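You operate a simulated robot arm through the tools that you are given. There is no shell and no other tool.

You run a simulated robot arm. Do the job below in one go: nothing can be reset, and whatever is moved stays where it is left.

JOB
Free the float, try the counter's two grey cylinders on it and put the lighter one in the long tray.
Fine: one at a time; the other goes back where it stood; push the bolt in again.

The check looks at the end state, three seconds after you hand in, the way a careful person would. Anything else that was tipped, shoved, dropped, spilled or broken makes it a failure.

ROBOT AND FRAMES
A 7-joint arm with a fingered hand, fixed in place. Base frame: the origin is at the foot of the arm, x ahead of it, y to its left, z up. Units: mm, rad, N and s.
Its first joint turns from -1.204 to 3.002 rad. Payload 5 kg.
The tool frame sits at the grasp point between the pads (the TCP): z along the fingers, y along the line on which they close. The tips reach 32 mm beyond it. Largest opening 160 mm; the body of the gripper starts 89 mm behind the TCP. The gripper is a hand of 3 fingers: y runs from the thumb to the fingers, the wrist lies at [0, 0, -252] in the tool frame, and closing takes about 1.5 s.
Orientation is that of the tool frame in the base frame, as a unit quaternion [x, y, z, w]. With the fingers straight down and closing along the base's y, the tool's x points along the base's -x, its y along +y and its z along -z.

CONTROLS
- The arm moves only by the tool nudge_tool. Its argument "steps" is text: rows parted by semicolons, each of 7 numbers parted by spaces: the opening, from 0 (shut) to 1 (fully open), then the shift along the tool's x, y, z in mm, then the turn, a rotation vector about the tool's x, y, z in rad. In form: hand tx ty tz wx wy wz; .... A call has 1 to 20 rows; each row is the pose to reach, as a shift and turn from the pose commanded when the call began, along the tool's axes at that moment. Rows are played at 5 a second. More than 50 mm and 0.15 rad between two rows, or a gripper value outside its range, and nothing of the call is played. A pose out of reach is approached as far as the arm can. The call stops where the force on the tool passes 40 N (or 10 N more than at its start, if that is more) or the arm is blocked; 0.2 s more then pass. Each finger travels about 108 mm/s and halts on what it meets, pressing with about 32 N; the grip force reading is that of the motor and also rises with nothing between the fingers. The clock runs only during rows and for 0.2 s after the last one: add rows that repeat a pose to give the fingers time. It gives the time, the measured TCP pose, the force on the tool (base axes), the opening and the grip force at its end, in the units of the frame above (readings bear some noise), with the torque about the TCP (base axes, N m) and any sound that the robot's microphone picked up.
- Cameras (640 x 400 px; columns grow to the right, rows downward): "scene" is fixed at [405.3, 502.9, 1579.7]; the picture's right is [-0.99, -0.16, 0.00], its down [-0.05, 0.32, -0.95] and it looks along [0.15, -0.94, -0.32] (base axes); focal length 371 px, centre (320, 200). "wrist" rides on the gripper at [65, -4, -116] in the tool frame; the picture's right is [0.06, 1.00, 0.00], its down [-0.87, 0.05, -0.49] and it looks along [-0.49, 0.03, 0.87] (tool axes); focal length 261 px, centre (320, 200). There is no depth. A picture from a camera that has moved, and an enlarged one, comes with that camera's place and axes in the base frame and with its lens. The place of the scene camera against the robot may be out by one fixed shift of up to 12 mm in any direction.
- grab_frame(camera): a new picture of that camera. No time passes.
- raise_lower(by): slides the trunk up (or, below 0, down) by that many mm; the arm rides with it, the base frame stays. It gives what a move gives, with no picture.
- hand_shape(shape): the hand has 3 fingers and takes this shape, open, in about a second: jaw (thumb against the fingers, like two jaws); tri (thumb and two fingers); tip (a fingertip pinch); poke (one finger out to press); point (the index stretched); flat (the hand flat); cup (the hand cupped); fist (a fist). The gripper value then closes the fingers along that shape, each until it touches; the sizes above hold for jaw. It gives what a move gives, with no picture.
- inspect(camera, box): a new picture of the part [left, top, right, bottom] of that camera's present view, enlarged. No time passes.
- finish_job(): hands the job in; it is judged then, once.

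Nothing tells you positions but the pictures and the camera data. Unless the task says otherwise, let go and move clear before handing in.

The tools are called as name(argument=value, ...) on one line, values as JSON. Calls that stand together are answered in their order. nudge_tool: Moves the arm, as the interface text tells. Its arguments: {"type":"object","properties":{"steps":{"type":"string"}},"required":["steps"]} The other tools are called the same way: raise_lower (by) slides the trunk up or down; hand_shape (shape) gives the hand a shape; grab_frame (camera) takes a picture; inspect (camera, box) takes an enlarged picture of a part of a camera's view; finish_job () hands the job in.

At the start:

```text
time_s: 0.0
ee_pos: [475.9, -621.3, 1369.4]
tool_rot: [0.0, 1.0, -0.001, 0.0]
ft_force: [0.0, -0.3, 0.2]
torque: [-0.01, -0.02, -0.01]
opening: 159.9
finger_force: 0.1
shape: jaw
trunk travel left (down, up): [-850.0, 90.0]
```

scene: 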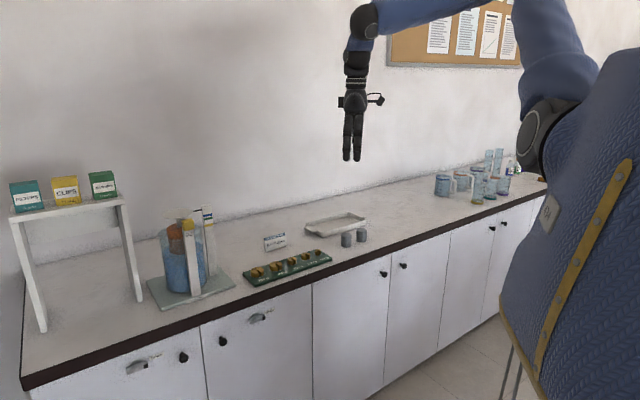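
wrist: 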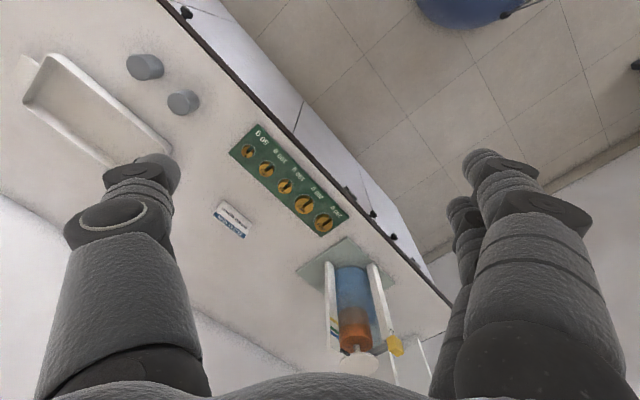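

I see a counter with a shelf, a float-in-liquid apparatus (blue liquid column with an orange float and a yellow bolt), a green block of weights, a small card, a tray and two grey cylinders. I'll look closer at each before moving.

inspect(camera="scene", box=[140, 190, 250, 315])

inspect(camera="scene", box=[230, 200, 390, 300])

inspect(camera="wrist", box=[280, 220, 460, 390])

inspect(camera="wrist", box=[180, 100, 380, 260])

```text
3.20 times, centred on (195, 252) of scene
camera zoom: at [405.3, 502.9, 1579.7], right [-0.99, -0.16, 0.0], down [-0.05, 0.32, -0.95], along [0.15, -0.94, -0.32], focal length 1187 px, centre (720, 32)
```

zoom: 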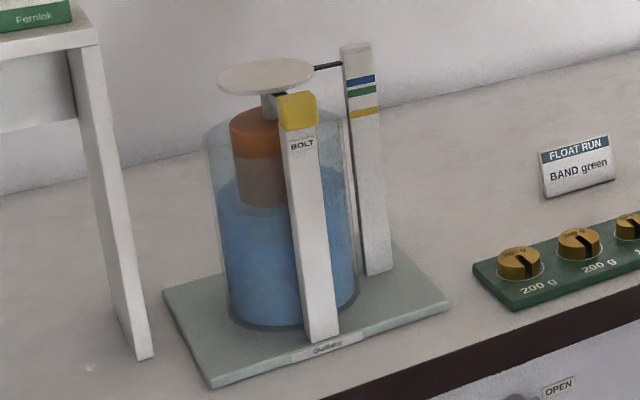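

```text
4.00 times, centred on (310, 250) of scene
camera zoom: at [405.3, 502.9, 1579.7], right [-0.99, -0.16, 0.0], down [-0.05, 0.32, -0.95], along [0.15, -0.94, -0.32], focal length 1484 px, centre (360, 0)
```

zoom: 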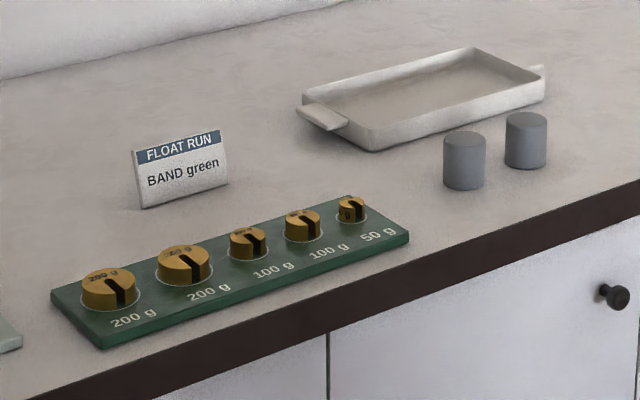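

```text
2.35 times, centred on (370, 305) of wrist
camera zoom: at [411.1, -627.4, 1485.9], right [-0.06, 1.0, 0.0], down [0.87, 0.05, 0.49], along [0.49, 0.03, -0.87], focal length 613 px, centre (202, -47)
```

zoom: 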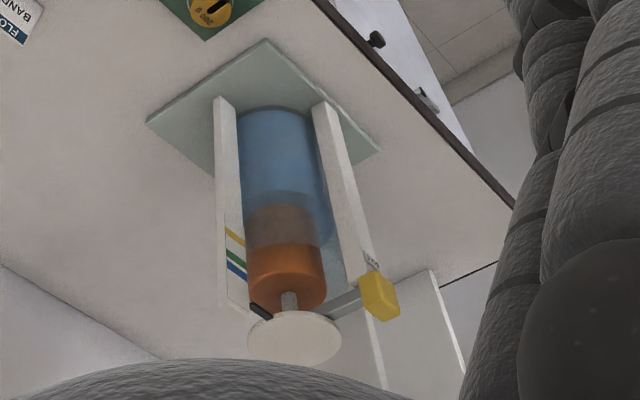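

```text
2.50 times, centred on (280, 180) of wrist
camera zoom: at [411.1, -627.4, 1485.9], right [-0.06, 1.0, 0.0], down [0.87, 0.05, 0.49], along [0.49, 0.03, -0.87], focal length 652 px, centre (420, 250)
```

zoom: 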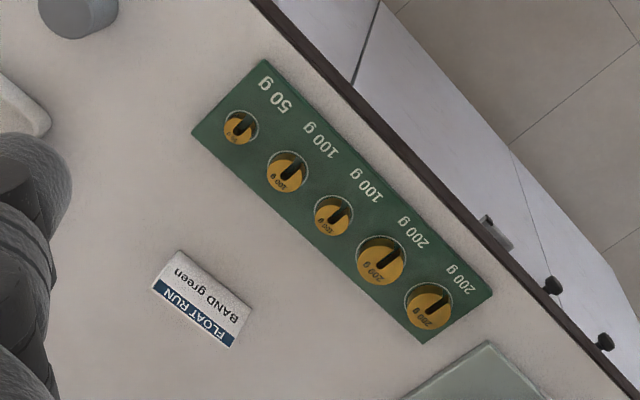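

I take the pan of the float to be near (1018, -503, 1155), with the cylinders near (505, -878), tops at about z 965. The apparatus has a yellow "BOLT" knob on the near post and a pointer on the banded post. I'll check the rest of the counter before moving.

inspect(camera="scene", box=[420, 130, 560, 220])

inspect(camera="scene", box=[170, 200, 230, 240])

inspect(camera="wrist", box=[0, 30, 240, 180])

inspect(camera="scene", box=[0, 160, 150, 260])

```text
4.44 times, centred on (490, 175) of scene
camera zoom: at [405.3, 502.9, 1579.7], right [-0.99, -0.16, 0.0], down [-0.05, 0.32, -0.95], along [0.15, -0.94, -0.32], focal length 1649 px, centre (-436, 311)
```

zoom: 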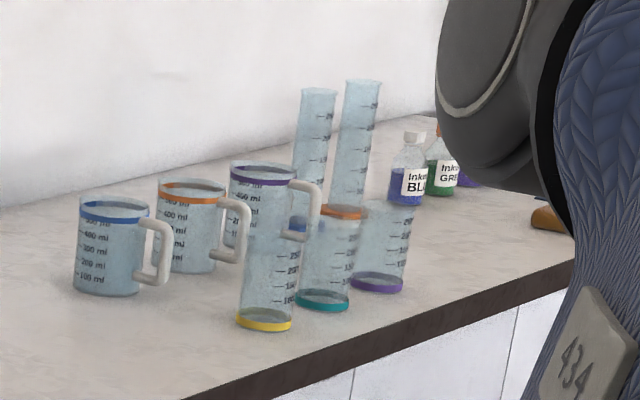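

```text
10.00 times, centred on (200, 220) of scene
camera zoom: at [405.3, 502.9, 1579.7], right [-0.99, -0.16, 0.0], down [-0.05, 0.32, -0.95], along [0.15, -0.94, -0.32], focal length 3710 px, centre (1520, 0)
```

zoom: 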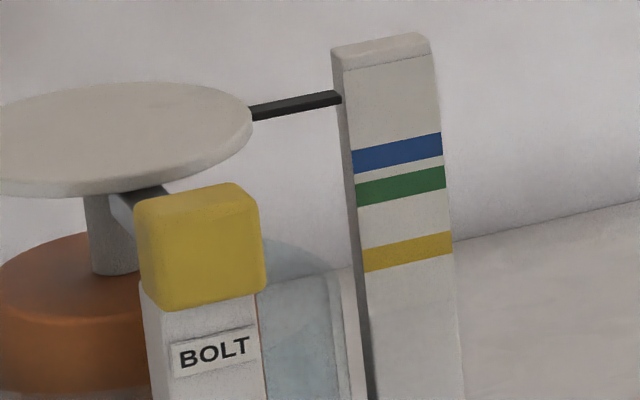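

```text
2.67 times, centred on (120, 105) of wrist
camera zoom: at [411.1, -627.4, 1485.9], right [-0.06, 1.0, 0.0], down [0.87, 0.05, 0.49], along [0.49, 0.03, -0.87], focal length 695 px, centre (853, 453)
```

zoom: 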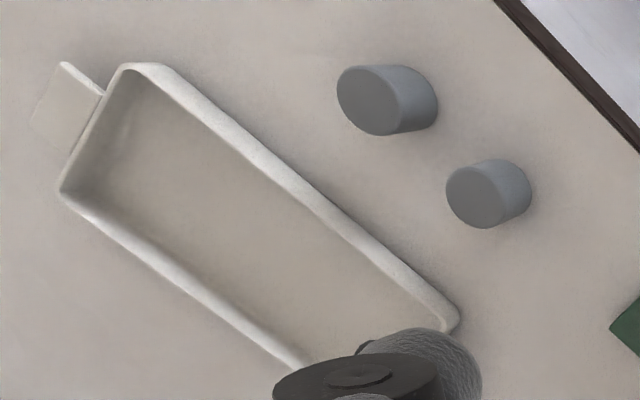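

```text
4.00 times, centred on (75, 210) of scene
camera zoom: at [405.3, 502.9, 1579.7], right [-0.99, -0.16, 0.0], down [-0.05, 0.32, -0.95], along [0.15, -0.94, -0.32], focal length 1484 px, centre (1300, 160)
```

zoom: 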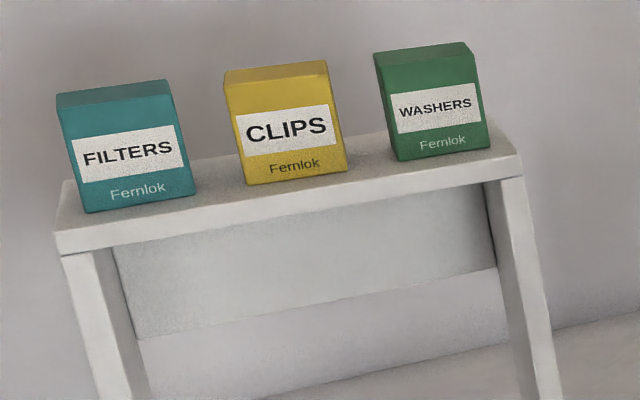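

The bolt axis runs square to the counter edge (the knob is about 100 mm in front of the pan), and the scale post stands to the pan's right. I'll turn the tool so it closes along the counter edge, with the camera on the robot's side, then look again.

nudge_tool(steps="1 0 0 0 0 0 0.13; 1 0 0 0 0 0 0.26; 1 0 0 0 0 0 0.39; 1 0 0 0 0 0 0.52; 1 0 0 0 0 0 0.65; 1 0 0 0 0 0 0.785; 1 0 0 0 0 0 0.785")

grab_frame(camera="wrist")

grab_frame(camera="scene")

```text
time_s: 1.6
ee_pos: [476.4, -621.5, 1369.4]
tool_rot: [0.382, 0.924, 0.001, 0.0]
ft_force: [-0.2, -0.2, 0.1]
torque: [0.01, 0.01, 0.01]
opening: 159.9
finger_force: 0.0
shape: jaw
trunk travel left (down, up): [-850.0, 90.0]
```

```text
taken
camera wrist: at [426.9, -579.5, 1486.0], right [0.66, 0.75, 0.0], down [0.65, -0.58, 0.49], along [0.37, -0.33, -0.87], focal length 261 px, centre (320, 200)
```

wrist: 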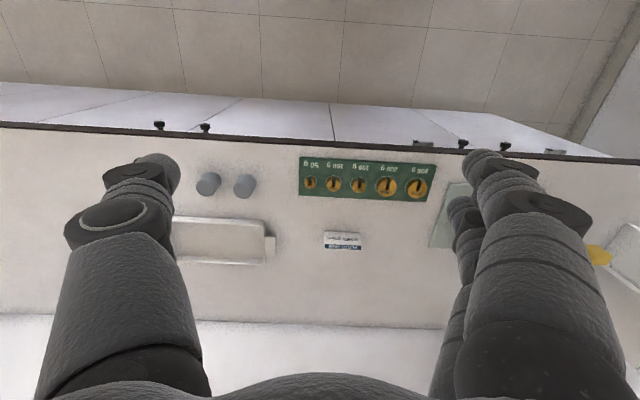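

```text
taken
```

scene: 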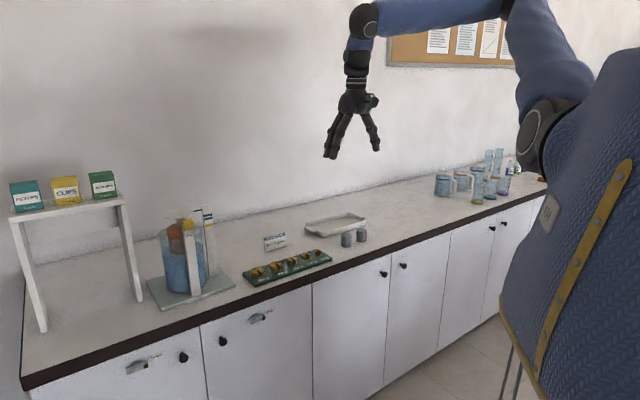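

The view is now square with the counter: image right runs along the edge and image down runs toward the wall. I'll travel toward the apparatus at this safe height and look at it from nearer.

nudge_tool(steps="0.9 -15 45 0 0 0 0; 0.8 -30 90 0 0 0 0; 0.7 -45 135 0 0 0 0; 0.6 -60 180 0 0 0 0; 0.6 -75 225 0 0 0 0; 0.6 -90 270 0 0 0 0; 0.6 -105 315 0 0 0 0; 0.6 -110 350 0 0 0 0; 0.6 -110 350 0 0 0 0")

grab_frame(camera="wrist")

grab_frame(camera="scene")

```text
time_s: 3.6
ee_pos: [803.5, -451.6, 1370.1]
tool_rot: [0.382, 0.924, 0.001, 0.0]
ft_force: [-0.7, -0.1, -0.3]
torque: [-0.01, 0.0, 0.03]
opening: 96.4
finger_force: 0.0
shape: jaw
trunk travel left (down, up): [-850.0, 90.0]
```

```text
taken
camera wrist: at [754.3, -409.6, 1486.3], right [0.66, 0.75, 0.0], down [0.65, -0.58, 0.49], along [0.37, -0.32, -0.87], focal length 261 px, centre (320, 200)
```

wrist: 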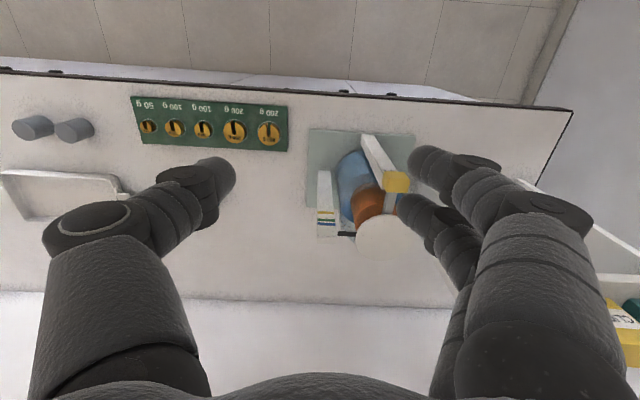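

```text
taken
```

scene: 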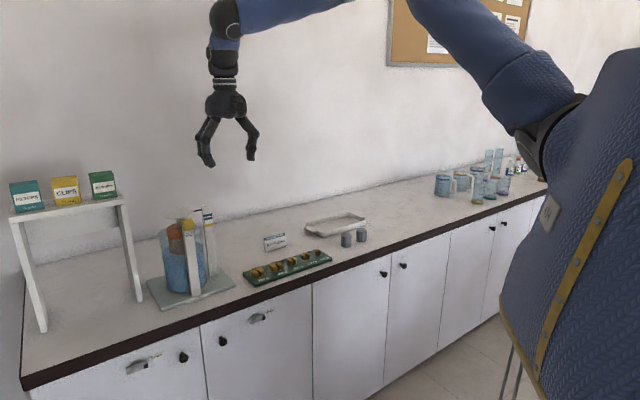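

inspect(camera="wrist", box=[290, 110, 450, 270])

inspect(camera="wrist", box=[0, 80, 160, 230])

```text
2.50 times, centred on (370, 190) of wrist
camera zoom: at [754.3, -409.6, 1486.3], right [0.66, 0.75, 0.0], down [0.65, -0.58, 0.49], along [0.37, -0.32, -0.87], focal length 652 px, centre (195, 225)
```

zoom: 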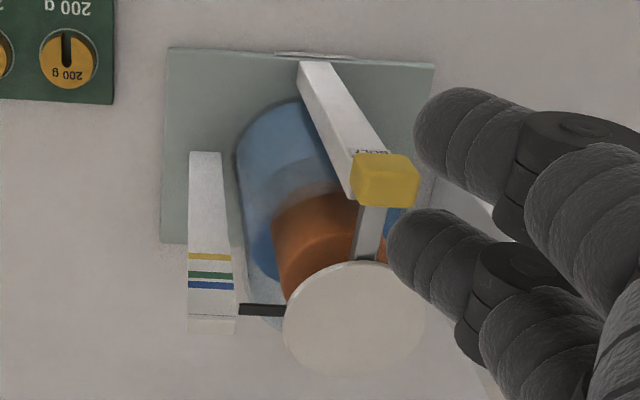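

```text
2.67 times, centred on (80, 155) of wrist
camera zoom: at [754.3, -409.6, 1486.3], right [0.66, 0.75, 0.0], down [0.65, -0.58, 0.49], along [0.37, -0.32, -0.87], focal length 695 px, centre (960, 320)
```

zoom: 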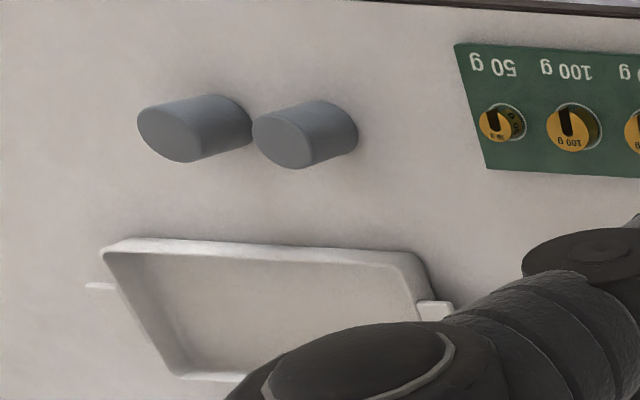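

The knob is near (947, -434, 1153) and the pan centre near (1010, -501, 1156), pan radius about 45 mm. I'll bring the hand over the knob with the fingers partly closed and check the alignment.

nudge_tool(steps="0.5 -22 28 0 0 0 0; 0.45 -45 57 0 0 0 0; 0.45 -67 85 20 0 0 0; 0.45 -89 114 50 0 0 0; 0.45 -89 114 80 0 0 0; 0.45 -89 114 80 0 0 0")

grab_frame(camera="wrist")

inspect(camera="scene", box=[120, 60, 300, 320])

```text
time_s: 5.0
ee_pos: [946.9, -436.5, 1290.5]
tool_rot: [0.382, 0.924, 0.001, 0.001]
ft_force: [-0.8, 0.0, -0.7]
torque: [-0.01, -0.01, 0.0]
opening: 72.3
finger_force: 0.0
shape: jaw
out of reach, approached as far as the arm can: row 4
trunk travel left (down, up): [-850.0, 90.0]
```

```text
taken
camera wrist: at [897.2, -393.7, 1405.7], right [0.66, 0.75, 0.0], down [0.65, -0.58, 0.49], along [0.37, -0.32, -0.87], focal length 261 px, centre (320, 200)
```

wrist: 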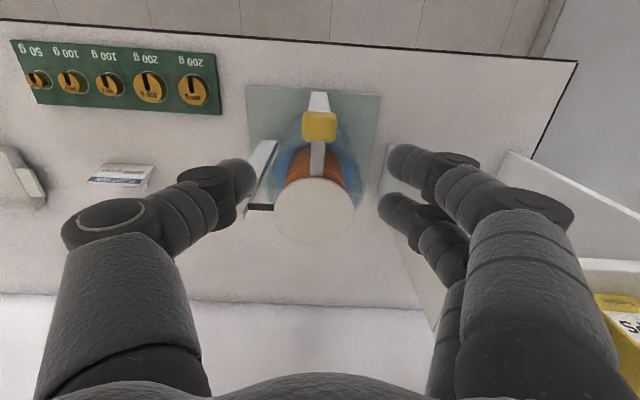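

```text
1.54 times, centred on (210, 190) of scene
camera zoom: at [405.3, 502.9, 1579.7], right [-0.99, -0.16, 0.0], down [-0.05, 0.32, -0.95], along [0.15, -0.94, -0.32], focal length 571 px, centre (489, 215)
```

zoom: 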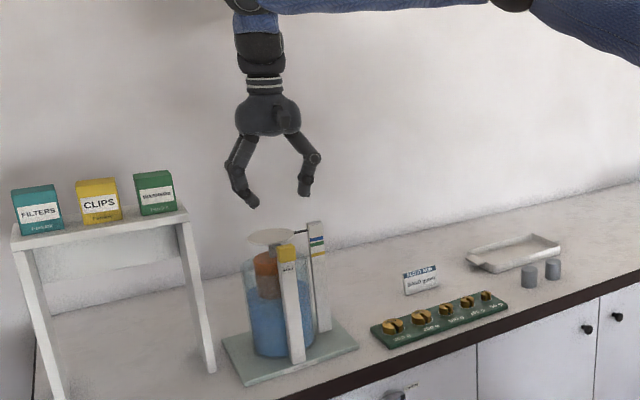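

Row 4 was flagged as just out of reach, so the apparatus lies near the reach limit. I'll test whether the hand can get over the pan, still well above it, before touching anything.

nudge_tool(steps="0.45 0 0 30 0 0 0; 0.45 -30 0 30 0 0 0; 0.45 -60 0 30 0 0 0; 0.45 -90 0 30 0 0 0; 0.45 -90 0 30 0 0 0")

grab_frame(camera="wrist")

grab_frame(camera="scene")

```text
time_s: 6.2
ee_pos: [960.2, -498.4, 1260.4]
tool_rot: [0.382, 0.924, 0.001, 0.003]
ft_force: [-0.2, -0.4, 0.8]
torque: [0.0, 0.04, 0.01]
opening: 72.2
finger_force: 0.1
shape: jaw
out of reach, approached as far as the arm can: row 2, 3, 4, 5
trunk travel left (down, up): [-850.0, 90.0]
```

```text
taken
camera wrist: at [910.7, -456.5, 1375.7], right [0.66, 0.75, 0.0], down [0.65, -0.58, 0.49], along [0.37, -0.32, -0.87], focal length 261 px, centre (320, 200)
```

wrist: 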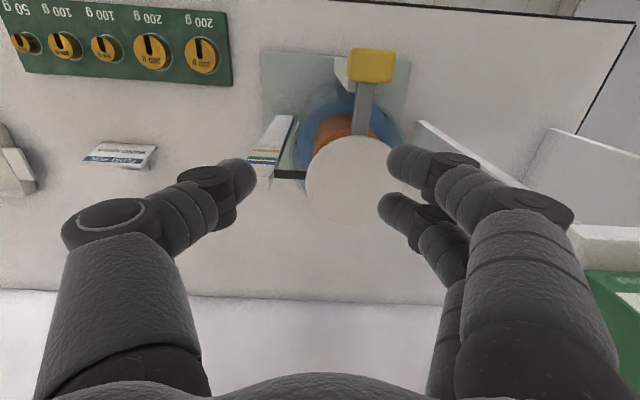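

```text
taken
```

scene: 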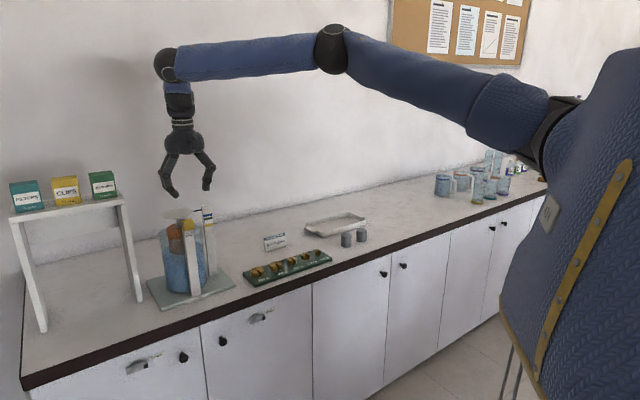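

The arm is stretched with the forearm well above the shoulder, so raising the trunk should give more horizontal reach at pan height. I'll slide it up fully and then test over the pan at a lower height.

raise_lower(by=90)

```text
time_s: 7.5
ee_pos: [960.6, -498.6, 1349.7]
tool_rot: [0.384, 0.924, 0.001, 0.0]
ft_force: [0.3, 0.2, 1.0]
torque: [-0.01, 0.01, 0.02]
opening: 72.6
finger_force: 0.0
shape: jaw
trunk travel left (down, up): [-940.0, 0.0]
```

nudge_tool(steps="0.45 0 0 40 0 0 0; 0.45 0 0 80 0 0 0; 0.45 0 0 120 0 0 0; 0.45 0 0 120 0 0 0; 0.45 0 0 120 0 0 0")

grab_frame(camera="wrist")

grab_frame(camera="scene")

```text
time_s: 8.7
ee_pos: [947.4, -501.0, 1233.8]
tool_rot: [0.382, 0.924, 0.003, 0.004]
ft_force: [-0.8, -1.0, 0.2]
torque: [0.02, 0.02, 0.0]
opening: 72.5
finger_force: 0.1
shape: jaw
out of reach, approached as far as the arm can: row 2, 3, 4, 5
trunk travel left (down, up): [-940.0, 0.0]
```

```text
taken
camera wrist: at [897.5, -458.9, 1348.5], right [0.66, 0.75, 0.01], down [0.65, -0.58, 0.5], along [0.38, -0.32, -0.87], focal length 261 px, centre (320, 200)
```

wrist: 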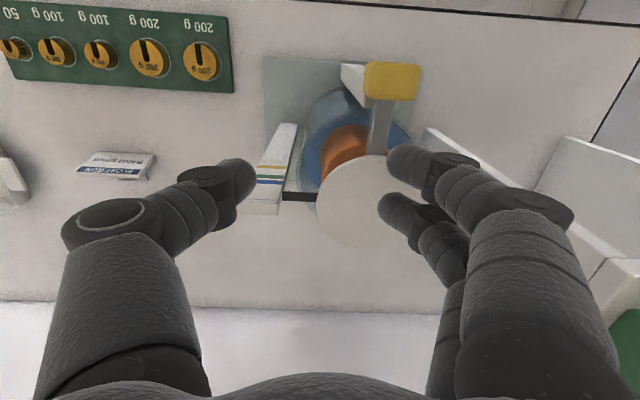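

```text
taken
```

scene: 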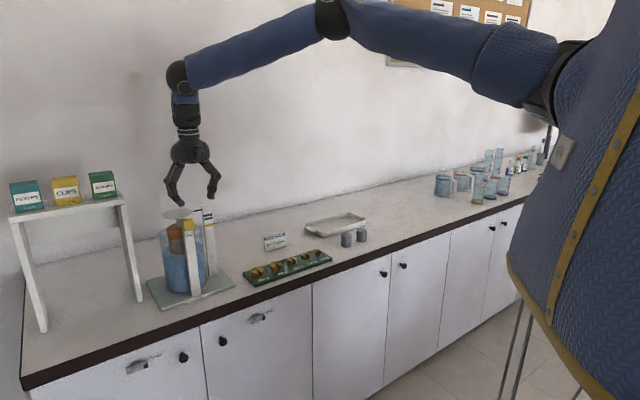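

Raising the trunk didn't help, so straight down over the pan is just beyond reach. Tilting the hand about its closing axis, so the wrist comes back toward the robot, should fix that, and a cylinder gripped that way still stays upright. I'll back off and up, then tilt by 0.35 rad.

nudge_tool(steps="0.45 40 0 -20 0 0 0; 0.45 80 0 -20 0 0 0; 0.45 80 0 -20 0 -0.12 0; 0.45 80 0 -20 0 -0.24 0; 0.45 80 0 -20 0 -0.35 0; 0.45 80 0 -20 0 -0.35 0")

grab_frame(camera="wrist")

grab_frame(camera="scene")

```text
time_s: 10.1
ee_pos: [890.9, -443.8, 1252.1]
tool_rot: [0.377, 0.91, -0.065, 0.163]
ft_force: [-0.3, 0.2, -0.3]
torque: [-0.01, -0.01, -0.02]
opening: 72.6
finger_force: 0.0
shape: jaw
trunk travel left (down, up): [-940.0, 0.0]
```

```text
taken
camera wrist: at [816.1, -376.1, 1339.8], right [0.66, 0.75, -0.02], down [0.49, -0.42, 0.76], along [0.56, -0.51, -0.65], focal length 261 px, centre (320, 200)
```

wrist: 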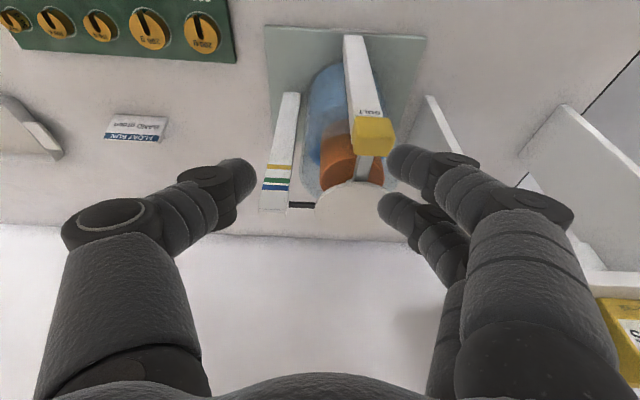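

```text
taken
```

scene: 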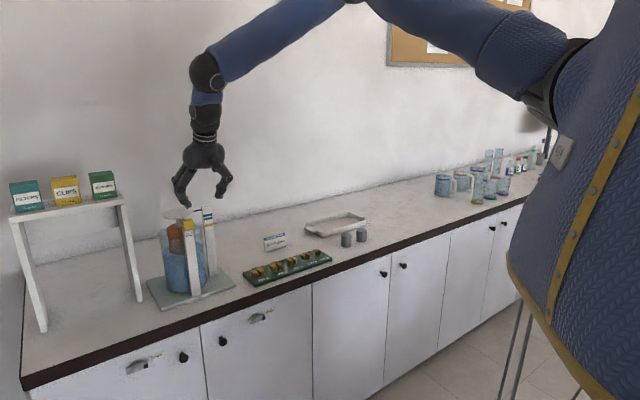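

inspect(camera="wrist", box=[250, 90, 410, 220])

inspect(camera="scene", box=[140, 150, 240, 250])

```text
3.08 times, centred on (330, 155) of wrist
camera zoom: at [816.1, -376.1, 1339.8], right [0.66, 0.75, -0.02], down [0.49, -0.42, 0.76], along [0.56, -0.51, -0.65], focal length 802 px, centre (289, 338)
```

zoom: 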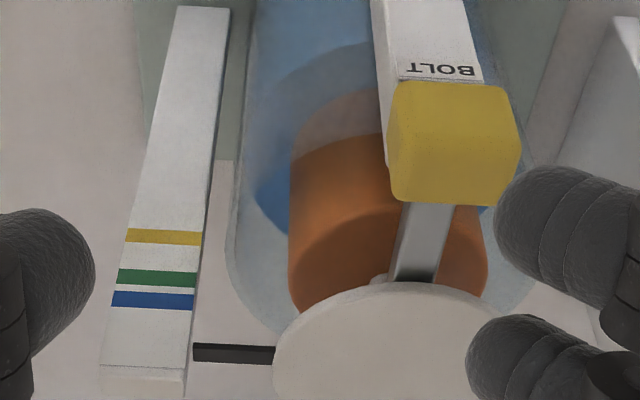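

```text
4.00 times, centred on (190, 200) of scene
camera zoom: at [405.3, 502.9, 1579.7], right [-0.99, -0.16, 0.0], down [-0.05, 0.32, -0.95], along [0.15, -0.94, -0.32], focal length 1484 px, centre (840, 200)
```

zoom: 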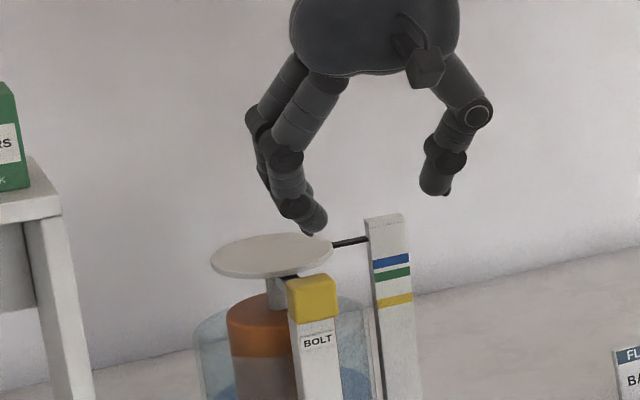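

With the tilt the arm has slack. I'll bring the TCP over the knob (about (942, -433)) at z 1215 and check the alignment.

nudge_tool(steps="0.45 0 22 0 0 0 0; 0.45 0 43 0 0 0 0; 0.45 -7 43 22 0 0 0; 0.45 -14.3 43.4 44.6 0 0 0; 0.45 -14.3 43.4 44.6 0 0 0")

grab_frame(camera="wrist")

inspect(camera="scene", box=[140, 150, 240, 250])

```text
time_s: 11.2
ee_pos: [939.7, -433.1, 1214.5]
tool_rot: [0.376, 0.91, -0.064, 0.163]
ft_force: [-0.9, 0.6, -0.5]
torque: [0.02, -0.01, 0.0]
opening: 72.6
finger_force: 0.0
shape: jaw
trunk travel left (down, up): [-940.0, 0.0]
```

```text
taken
camera wrist: at [865.6, -364.7, 1301.6], right [0.66, 0.75, -0.02], down [0.49, -0.42, 0.76], along [0.56, -0.51, -0.65], focal length 261 px, centre (320, 200)
```

wrist: 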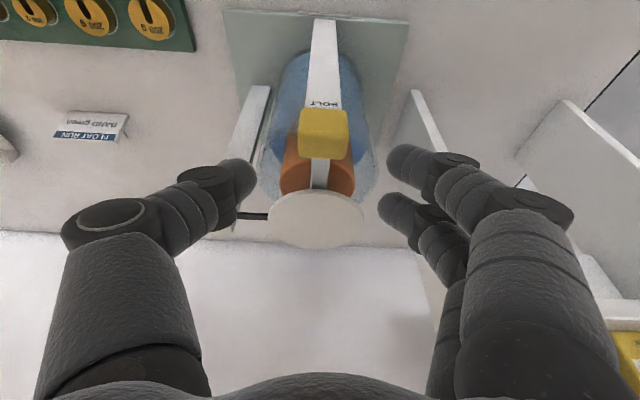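

```text
4.00 times, centred on (190, 200) of scene
camera zoom: at [405.3, 502.9, 1579.7], right [-0.99, -0.16, 0.0], down [-0.05, 0.32, -0.95], along [0.15, -0.94, -0.32], focal length 1484 px, centre (840, 200)
```

zoom: 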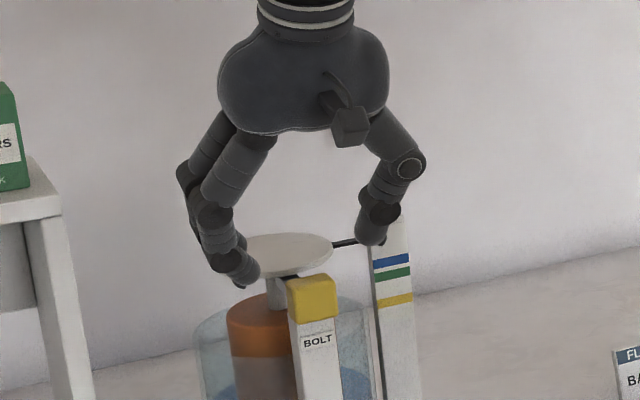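

inspect(camera="wrist", box=[230, 80, 400, 260])

```text
2.22 times, centred on (315, 170) of wrist
camera zoom: at [865.6, -364.7, 1301.6], right [0.66, 0.75, -0.02], down [0.49, -0.42, 0.76], along [0.56, -0.51, -0.65], focal length 579 px, centre (331, 267)
```

zoom: 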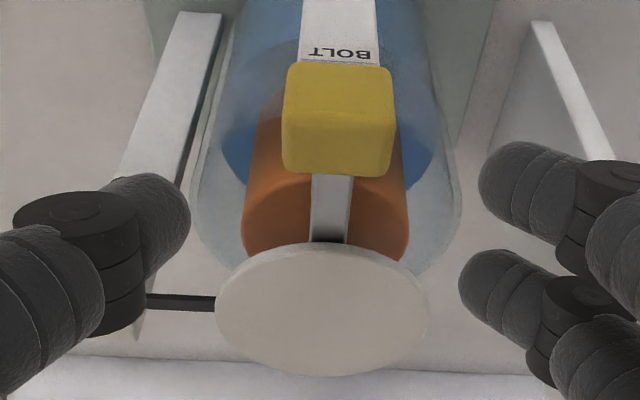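

The knob measures about 31 mm wide with z from 1137 to 1168, and the TCP is within about 2 mm sideways. I'll go down so the tips cover the knob and close on it.

nudge_tool(steps="0.45 9 0.7 22.5 0 0 0; 0.45 17.9 1.4 45.1 0 0 0; 0.45 17.9 1.4 45.1 0 0 0")

grab_frame(camera="wrist")

inspect(camera="scene", box=[140, 150, 240, 250])

```text
time_s: 12.1
ee_pos: [934.5, -434.5, 1171.5]
tool_rot: [0.377, 0.909, -0.064, 0.164]
ft_force: [-0.3, -0.2, -0.7]
torque: [0.0, 0.01, -0.02]
opening: 72.3
finger_force: 0.1
shape: jaw
out of reach, approached as far as the arm can: row 2, 3
trunk travel left (down, up): [-940.0, 0.0]
```

```text
taken
camera wrist: at [859.6, -366.7, 1258.0], right [0.66, 0.75, -0.01], down [0.49, -0.42, 0.76], along [0.56, -0.51, -0.65], focal length 261 px, centre (320, 200)
```

wrist: 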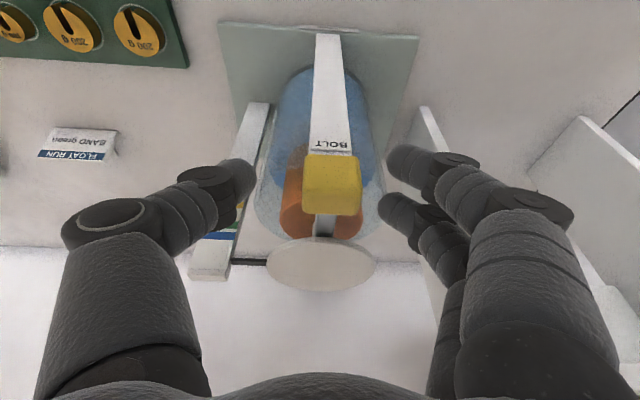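

```text
4.00 times, centred on (190, 200) of scene
camera zoom: at [405.3, 502.9, 1579.7], right [-0.99, -0.16, 0.0], down [-0.05, 0.32, -0.95], along [0.15, -0.94, -0.32], focal length 1484 px, centre (840, 200)
```

zoom: 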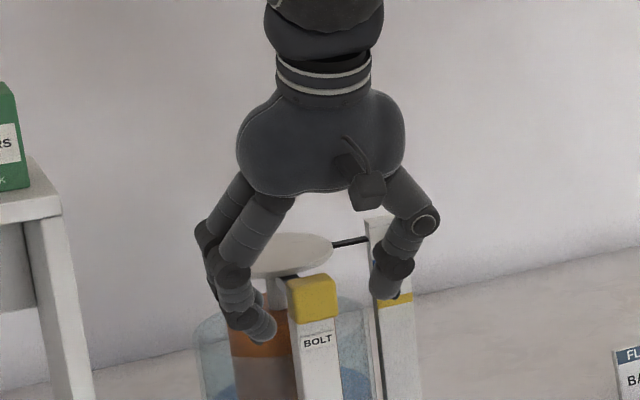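

The arm fell a few mm short again with the trunk high, so a lower trunk looks better. I'll retreat up and back, lower the trunk by 90 mm while the hand is clear, and retry.

nudge_tool(steps="0.45 0 0 -40 0 0 0; 0.45 0 0 -80 0 0 0; 0.45 0 0 -120 0 0 0; 0.45 0 0 -160 0 0 0; 0.45 0 0 -160 0 0 0")

raise_lower(by=-100)

grab_frame(camera="scene")

```text
time_s: 13.2
ee_pos: [894.9, -397.8, 1322.7]
tool_rot: [0.377, 0.91, -0.065, 0.162]
ft_force: [1.1, 0.4, -0.3]
torque: [0.03, 0.0, -0.01]
opening: 72.4
finger_force: 0.1
shape: jaw
trunk travel left (down, up): [-940.0, 0.0]
```

```text
time_s: 14.6
ee_pos: [894.3, -397.7, 1223.8]
tool_rot: [0.377, 0.909, -0.064, 0.163]
ft_force: [-0.3, -0.5, -0.1]
torque: [0.07, -0.01, 0.01]
opening: 72.6
finger_force: 0.1
shape: jaw
trunk travel left (down, up): [-840.0, 100.0]
```

```text
taken
```

scene: 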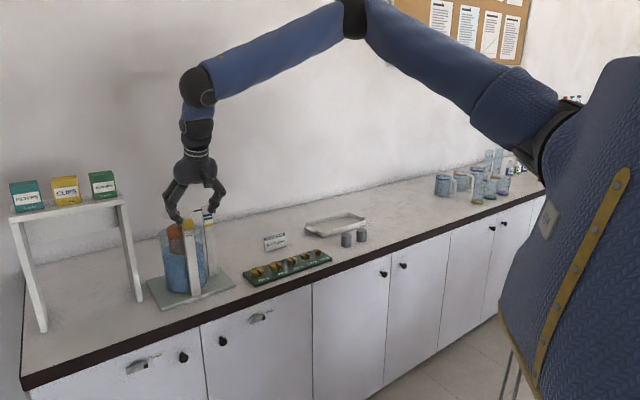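

nudge_tool(steps="0.45 -35 2 15 0 0 0; 0.45 -70 4 30 0 0 0; 0.45 -106 6 46 0 0 0; 0.45 -141.5 7.9 61 0 0 0; 0.45 -141.5 7.9 61 0 0 0")

grab_frame(camera="wrist")

grab_frame(camera="scene")

```text
time_s: 15.8
ee_pos: [1007.8, -499.9, 1216.3]
tool_rot: [0.377, 0.91, -0.065, 0.163]
ft_force: [-1.6, 0.8, -0.2]
torque: [-0.03, -0.02, 0.01]
opening: 72.5
finger_force: 0.1
shape: jaw
trunk travel left (down, up): [-840.0, 100.0]
```

```text
taken
camera wrist: at [933.5, -432.4, 1302.4], right [0.66, 0.75, -0.02], down [0.49, -0.42, 0.76], along [0.56, -0.51, -0.65], focal length 261 px, centre (320, 200)
```

wrist: 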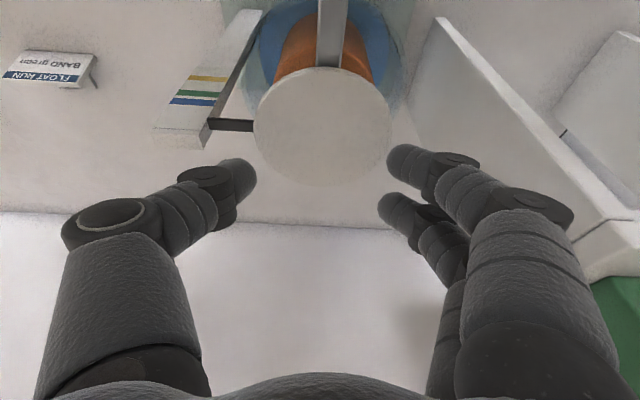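

```text
taken
```

scene: 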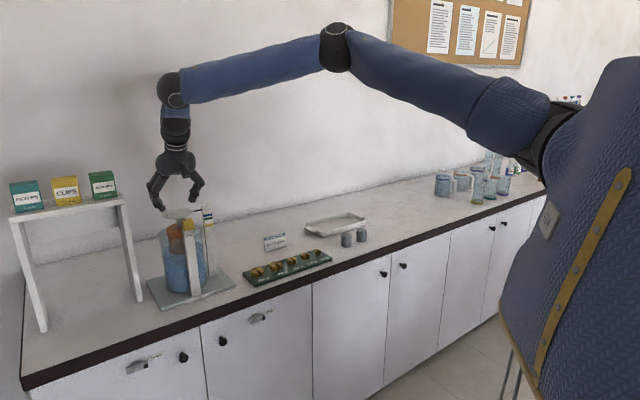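

Reach over the pan is fine now. I'll go back over the knob and down onto it.

nudge_tool(steps="0.45 32 0 -7.5 0 0 0; 0.45 64 0 -15 0 0 0; 0.45 94.7 0.7 -22.5 0 0 0; 0.45 101.5 0.7 -4 0 0 0; 0.45 108.1 0.7 14.1 0 0 0; 0.45 108.1 0.7 14.1 0 0 0")

grab_frame(camera="wrist")

inspect(camera="scene", box=[140, 150, 240, 250])

```text
time_s: 17.2
ee_pos: [940.5, -431.6, 1164.6]
tool_rot: [0.377, 0.909, -0.065, 0.163]
ft_force: [0.7, -0.7, 0.7]
torque: [-0.03, -0.01, -0.03]
opening: 72.7
finger_force: 0.0
shape: jaw
trunk travel left (down, up): [-840.0, 100.0]
```

```text
taken
camera wrist: at [866.3, -364.0, 1251.3], right [0.66, 0.75, -0.02], down [0.49, -0.42, 0.76], along [0.56, -0.51, -0.65], focal length 261 px, centre (320, 200)
```

wrist: 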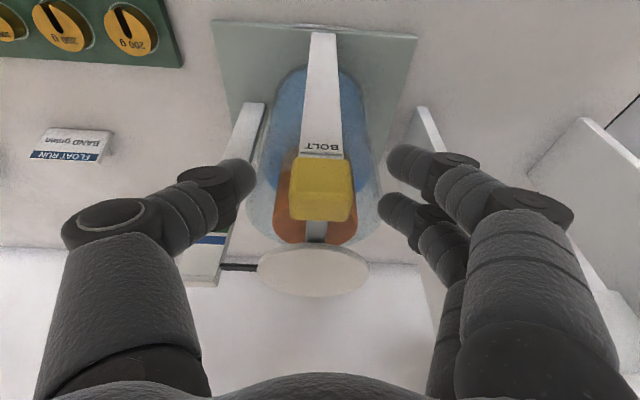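

```text
4.00 times, centred on (190, 200) of scene
camera zoom: at [405.3, 502.9, 1579.7], right [-0.99, -0.16, 0.0], down [-0.05, 0.32, -0.95], along [0.15, -0.94, -0.32], focal length 1484 px, centre (840, 200)
```

zoom: 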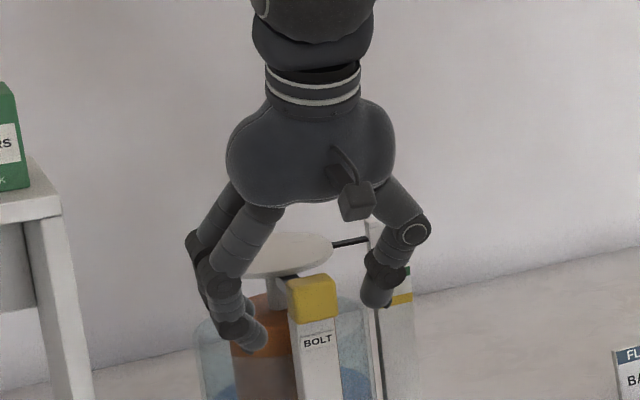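

The knob sits centred between thumb and fingers. I'll close on it now.

nudge_tool(steps="0.3 0 0 0 0 0 0; 0.15 0 0 0 0 0 0; 0.1 0 0 0 0 0 0; 0.1 0 0 0 0 0 0; 0.1 0 0 0 0 0 0; 0.1 0 0 0 0 0 0")

grab_frame(camera="wrist")

inspect(camera="scene", box=[140, 150, 240, 250])

```text
time_s: 18.6
ee_pos: [940.1, -432.4, 1164.8]
tool_rot: [0.377, 0.909, -0.065, 0.163]
ft_force: [1.8, -0.1, 1.3]
torque: [0.09, -0.35, -0.06]
opening: 23.6
finger_force: 32.0
shape: jaw
trunk travel left (down, up): [-840.0, 100.0]
```

```text
taken
camera wrist: at [866.8, -364.4, 1251.0], right [0.66, 0.75, -0.02], down [0.49, -0.42, 0.76], along [0.56, -0.51, -0.65], focal length 261 px, centre (320, 200)
```

wrist: 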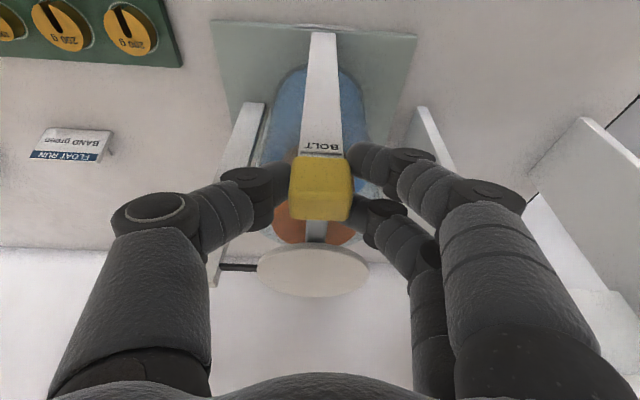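

```text
4.00 times, centred on (190, 200) of scene
camera zoom: at [405.3, 502.9, 1579.7], right [-0.99, -0.16, 0.0], down [-0.05, 0.32, -0.95], along [0.15, -0.94, -0.32], focal length 1484 px, centre (840, 200)
```

zoom: 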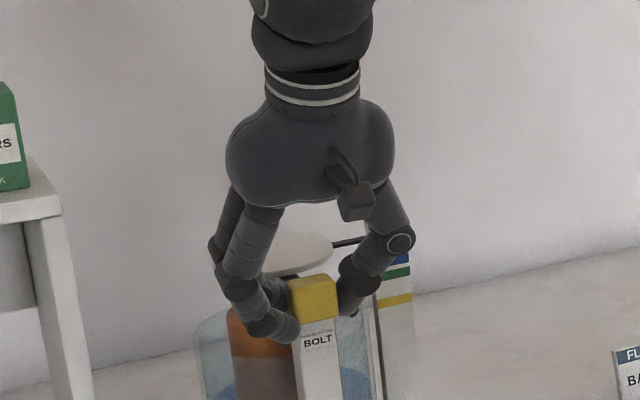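

Firm grip on the knob. I'll pull it straight out toward the counter front in small steps, watching the force.

nudge_tool(steps="0.1 4.7 0 -1.7 0 0 0; 0.1 9.4 0 -3.4 0 0 0; 0.1 14.1 0 -5.1 0 0 0; 0.1 18.8 0 -6.9 0 0 0; 0.1 18.8 0 -6.9 0 0 0")

grab_frame(camera="wrist")

inspect(camera="scene", box=[140, 150, 240, 250])

```text
time_s: 19.8
ee_pos: [926.7, -418.6, 1164.7]
tool_rot: [0.376, 0.91, -0.064, 0.164]
ft_force: [4.6, -6.8, 5.3]
torque: [-0.05, -0.47, -0.14]
opening: 23.4
finger_force: 31.7
shape: jaw
trunk travel left (down, up): [-840.0, 100.0]
```

```text
taken
camera wrist: at [852.4, -349.8, 1251.2], right [0.66, 0.75, -0.02], down [0.49, -0.42, 0.76], along [0.56, -0.51, -0.65], focal length 261 px, centre (320, 200)
```

wrist: 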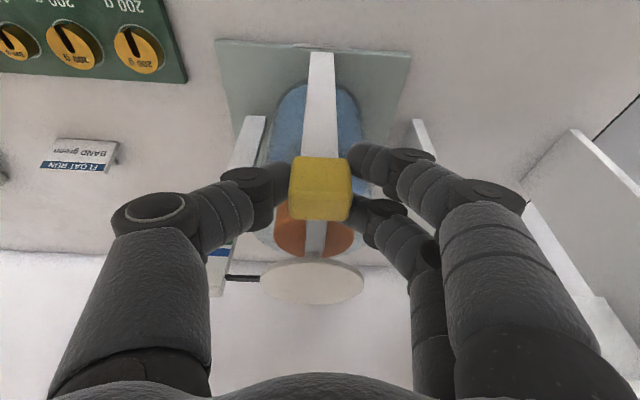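

```text
4.00 times, centred on (190, 200) of scene
camera zoom: at [405.3, 502.9, 1579.7], right [-0.99, -0.16, 0.0], down [-0.05, 0.32, -0.95], along [0.15, -0.94, -0.32], focal length 1484 px, centre (840, 200)
```

zoom: 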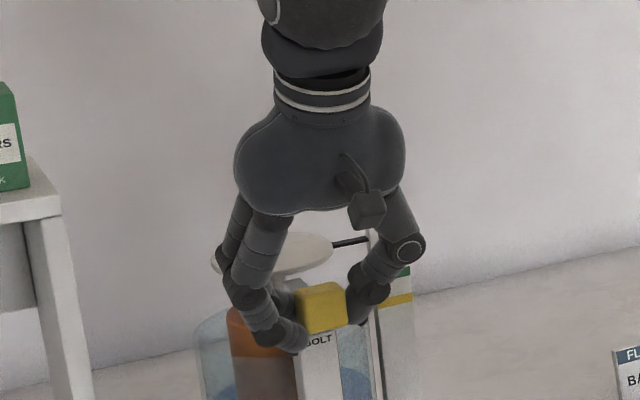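

The bolt slides out with about 8 N. I'll keep pulling.

nudge_tool(steps="0.1 4.7 0 -1.7 0 0 0; 0.1 9.4 0 -3.4 0 0 0; 0.1 14.1 0 -5.1 0 0 0; 0.1 18.8 0 -6.9 0 0 0; 0.1 18.8 0 -6.9 0 0 0")

grab_frame(camera="wrist")

inspect(camera="scene", box=[140, 150, 240, 250])

```text
time_s: 20.6
ee_pos: [921.9, -413.8, 1164.9]
tool_rot: [0.379, 0.908, -0.066, 0.167]
ft_force: [18.2, -17.6, -9.4]
torque: [-0.17, -0.4, 0.01]
opening: 22.2
finger_force: 31.7
shape: jaw
trunk travel left (down, up): [-840.0, 100.0]
stopped in row 3: the force on the tool passed its limit at 46 N (the readings are from after the stop); the commanded pose is now the measured one
```

```text
taken
camera wrist: at [847.4, -344.9, 1250.4], right [0.67, 0.74, -0.02], down [0.49, -0.42, 0.77], along [0.56, -0.52, -0.64], focal length 261 px, centre (320, 200)
```

wrist: 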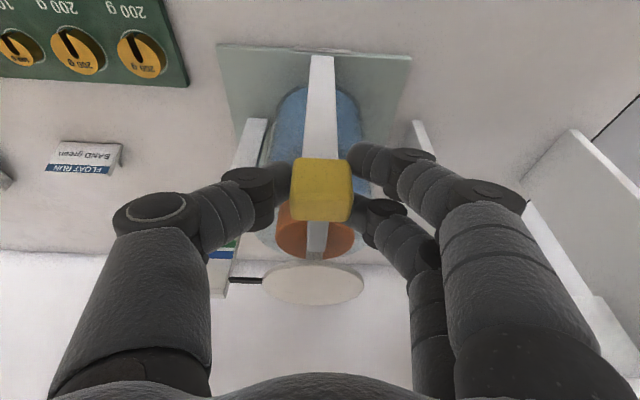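

```text
4.00 times, centred on (190, 200) of scene
camera zoom: at [405.3, 502.9, 1579.7], right [-0.99, -0.16, 0.0], down [-0.05, 0.32, -0.95], along [0.15, -0.94, -0.32], focal length 1484 px, centre (840, 200)
```

zoom: 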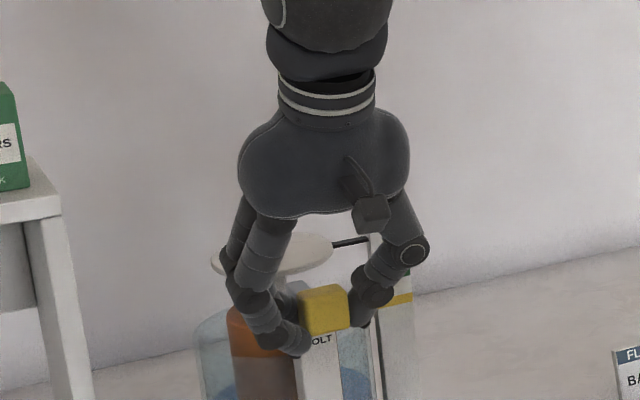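

The bolt hit its end stop after about 26 mm. I'll let go and back off to see whether the float is free.

nudge_tool(steps="0.2 0 0 0 0 0 0; 0.35 0 0 0 0 0 0; 0.45 0 0 0 0 0 0; 0.45 0 0 0 0 0 0; 0.45 0 0 0 0 0 0; 0.45 0 0 -30 0 0 0; 0.45 0 0 -70 0 0 0; 0.45 0 0 -110 0 0 0; 0.45 0 0 -110 0 0 0")

grab_frame(camera="wrist")

inspect(camera="scene", box=[140, 190, 250, 315])

inspect(camera="scene", box=[170, 200, 230, 240])

```text
time_s: 22.6
ee_pos: [892.5, -387.2, 1269.2]
tool_rot: [0.379, 0.908, -0.066, 0.166]
ft_force: [0.0, 0.0, -0.3]
torque: [0.02, 0.0, -0.01]
opening: 71.6
finger_force: 0.0
shape: jaw
trunk travel left (down, up): [-840.0, 100.0]
```

```text
taken
camera wrist: at [818.2, -316.9, 1355.1], right [0.67, 0.75, -0.02], down [0.49, -0.42, 0.77], along [0.56, -0.52, -0.64], focal length 261 px, centre (320, 200)
```

wrist: 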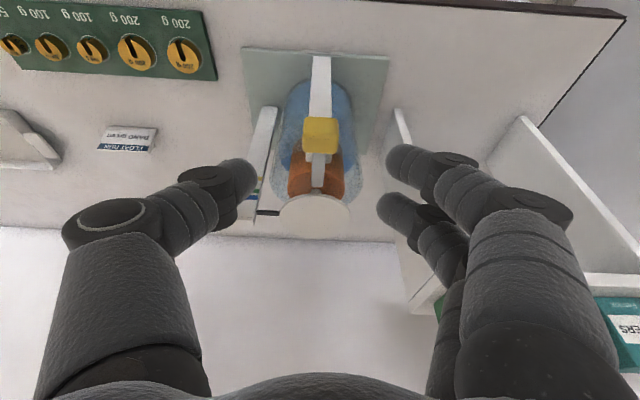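

```text
3.20 times, centred on (195, 252) of scene
camera zoom: at [405.3, 502.9, 1579.7], right [-0.99, -0.16, 0.0], down [-0.05, 0.32, -0.95], along [0.15, -0.94, -0.32], focal length 1187 px, centre (720, 32)
```

zoom: 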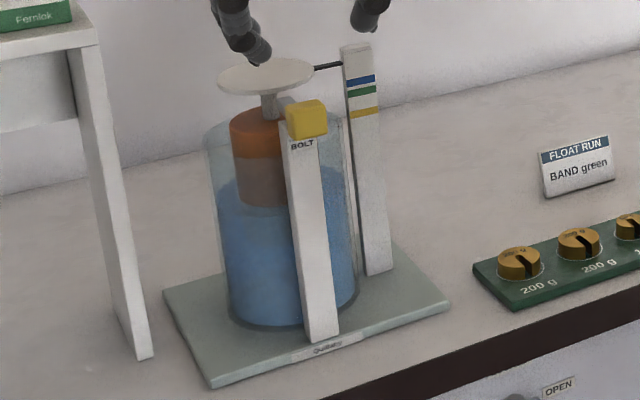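

```text
10.00 times, centred on (200, 220) of scene
camera zoom: at [405.3, 502.9, 1579.7], right [-0.99, -0.16, 0.0], down [-0.05, 0.32, -0.95], along [0.15, -0.94, -0.32], focal length 3710 px, centre (1520, 0)
```

zoom: 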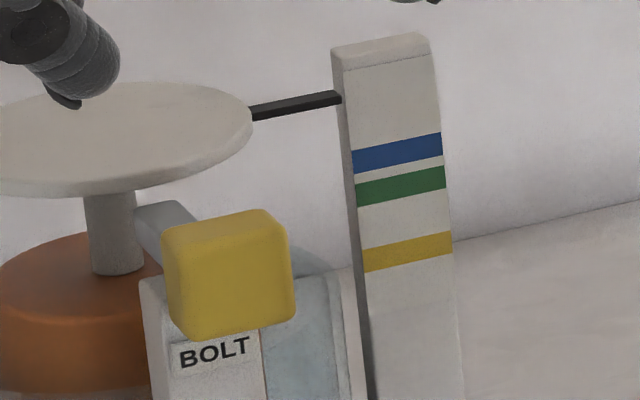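

The bolt is clear of the stem, the stand hasn't moved, and the empty float floats with its pointer above the blue band. Next I'll travel to the two grey cylinders at a safe height and look.

nudge_tool(steps="0.45 -4 -44 4 0 0 0; 0.45 -8 -88 8 0 0 0; 0.45 -11 -132 12 0 0 0; 0.45 -15 -176 16 0 0 0; 0.45 -19 -220 21 0 0 0; 0.45 -23 -264 25 0 0 0; 0.45 -27 -308 29 0 0 0; 0.45 -30 -352 33 0 0 0; 0.45 -34 -396 37 0 0 0; 0.45 -38 -440 41 0 0 0; 0.45 -42 -484 45 0 0 0; 0.45 -46 -528 50 0 0 0; 0.45 -49 -572 54 0 0 0; 0.45 -53 -615 58 0 0 0; 0.45 -53 -615 58 0 0 0")

grab_frame(camera="wrist")

grab_frame(camera="scene")

```text
time_s: 25.8
ee_pos: [505.8, -866.3, 1230.6]
tool_rot: [0.379, 0.908, -0.066, 0.166]
ft_force: [-0.2, 0.1, -0.2]
torque: [0.02, 0.0, -0.01]
opening: 71.9
finger_force: 0.0
shape: jaw
trunk travel left (down, up): [-840.0, 100.0]
```

```text
taken
camera wrist: at [432.2, -796.6, 1316.2], right [0.67, 0.75, -0.02], down [0.49, -0.42, 0.77], along [0.56, -0.52, -0.64], focal length 261 px, centre (320, 200)
```

wrist: 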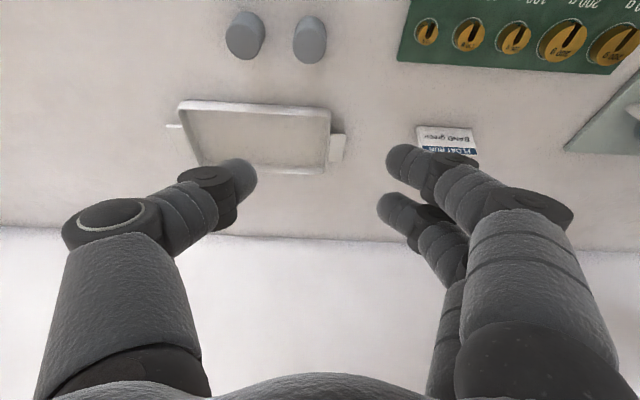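

```text
taken
```

scene: 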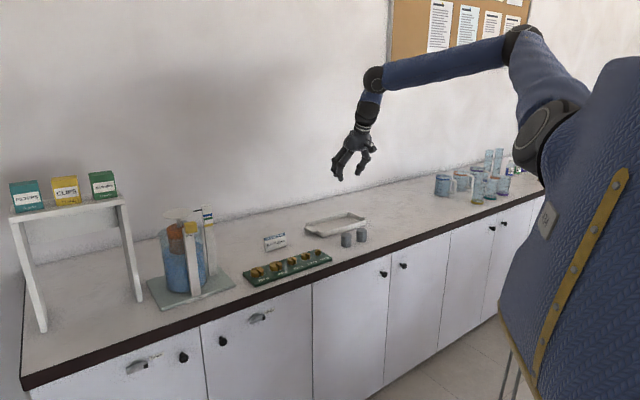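

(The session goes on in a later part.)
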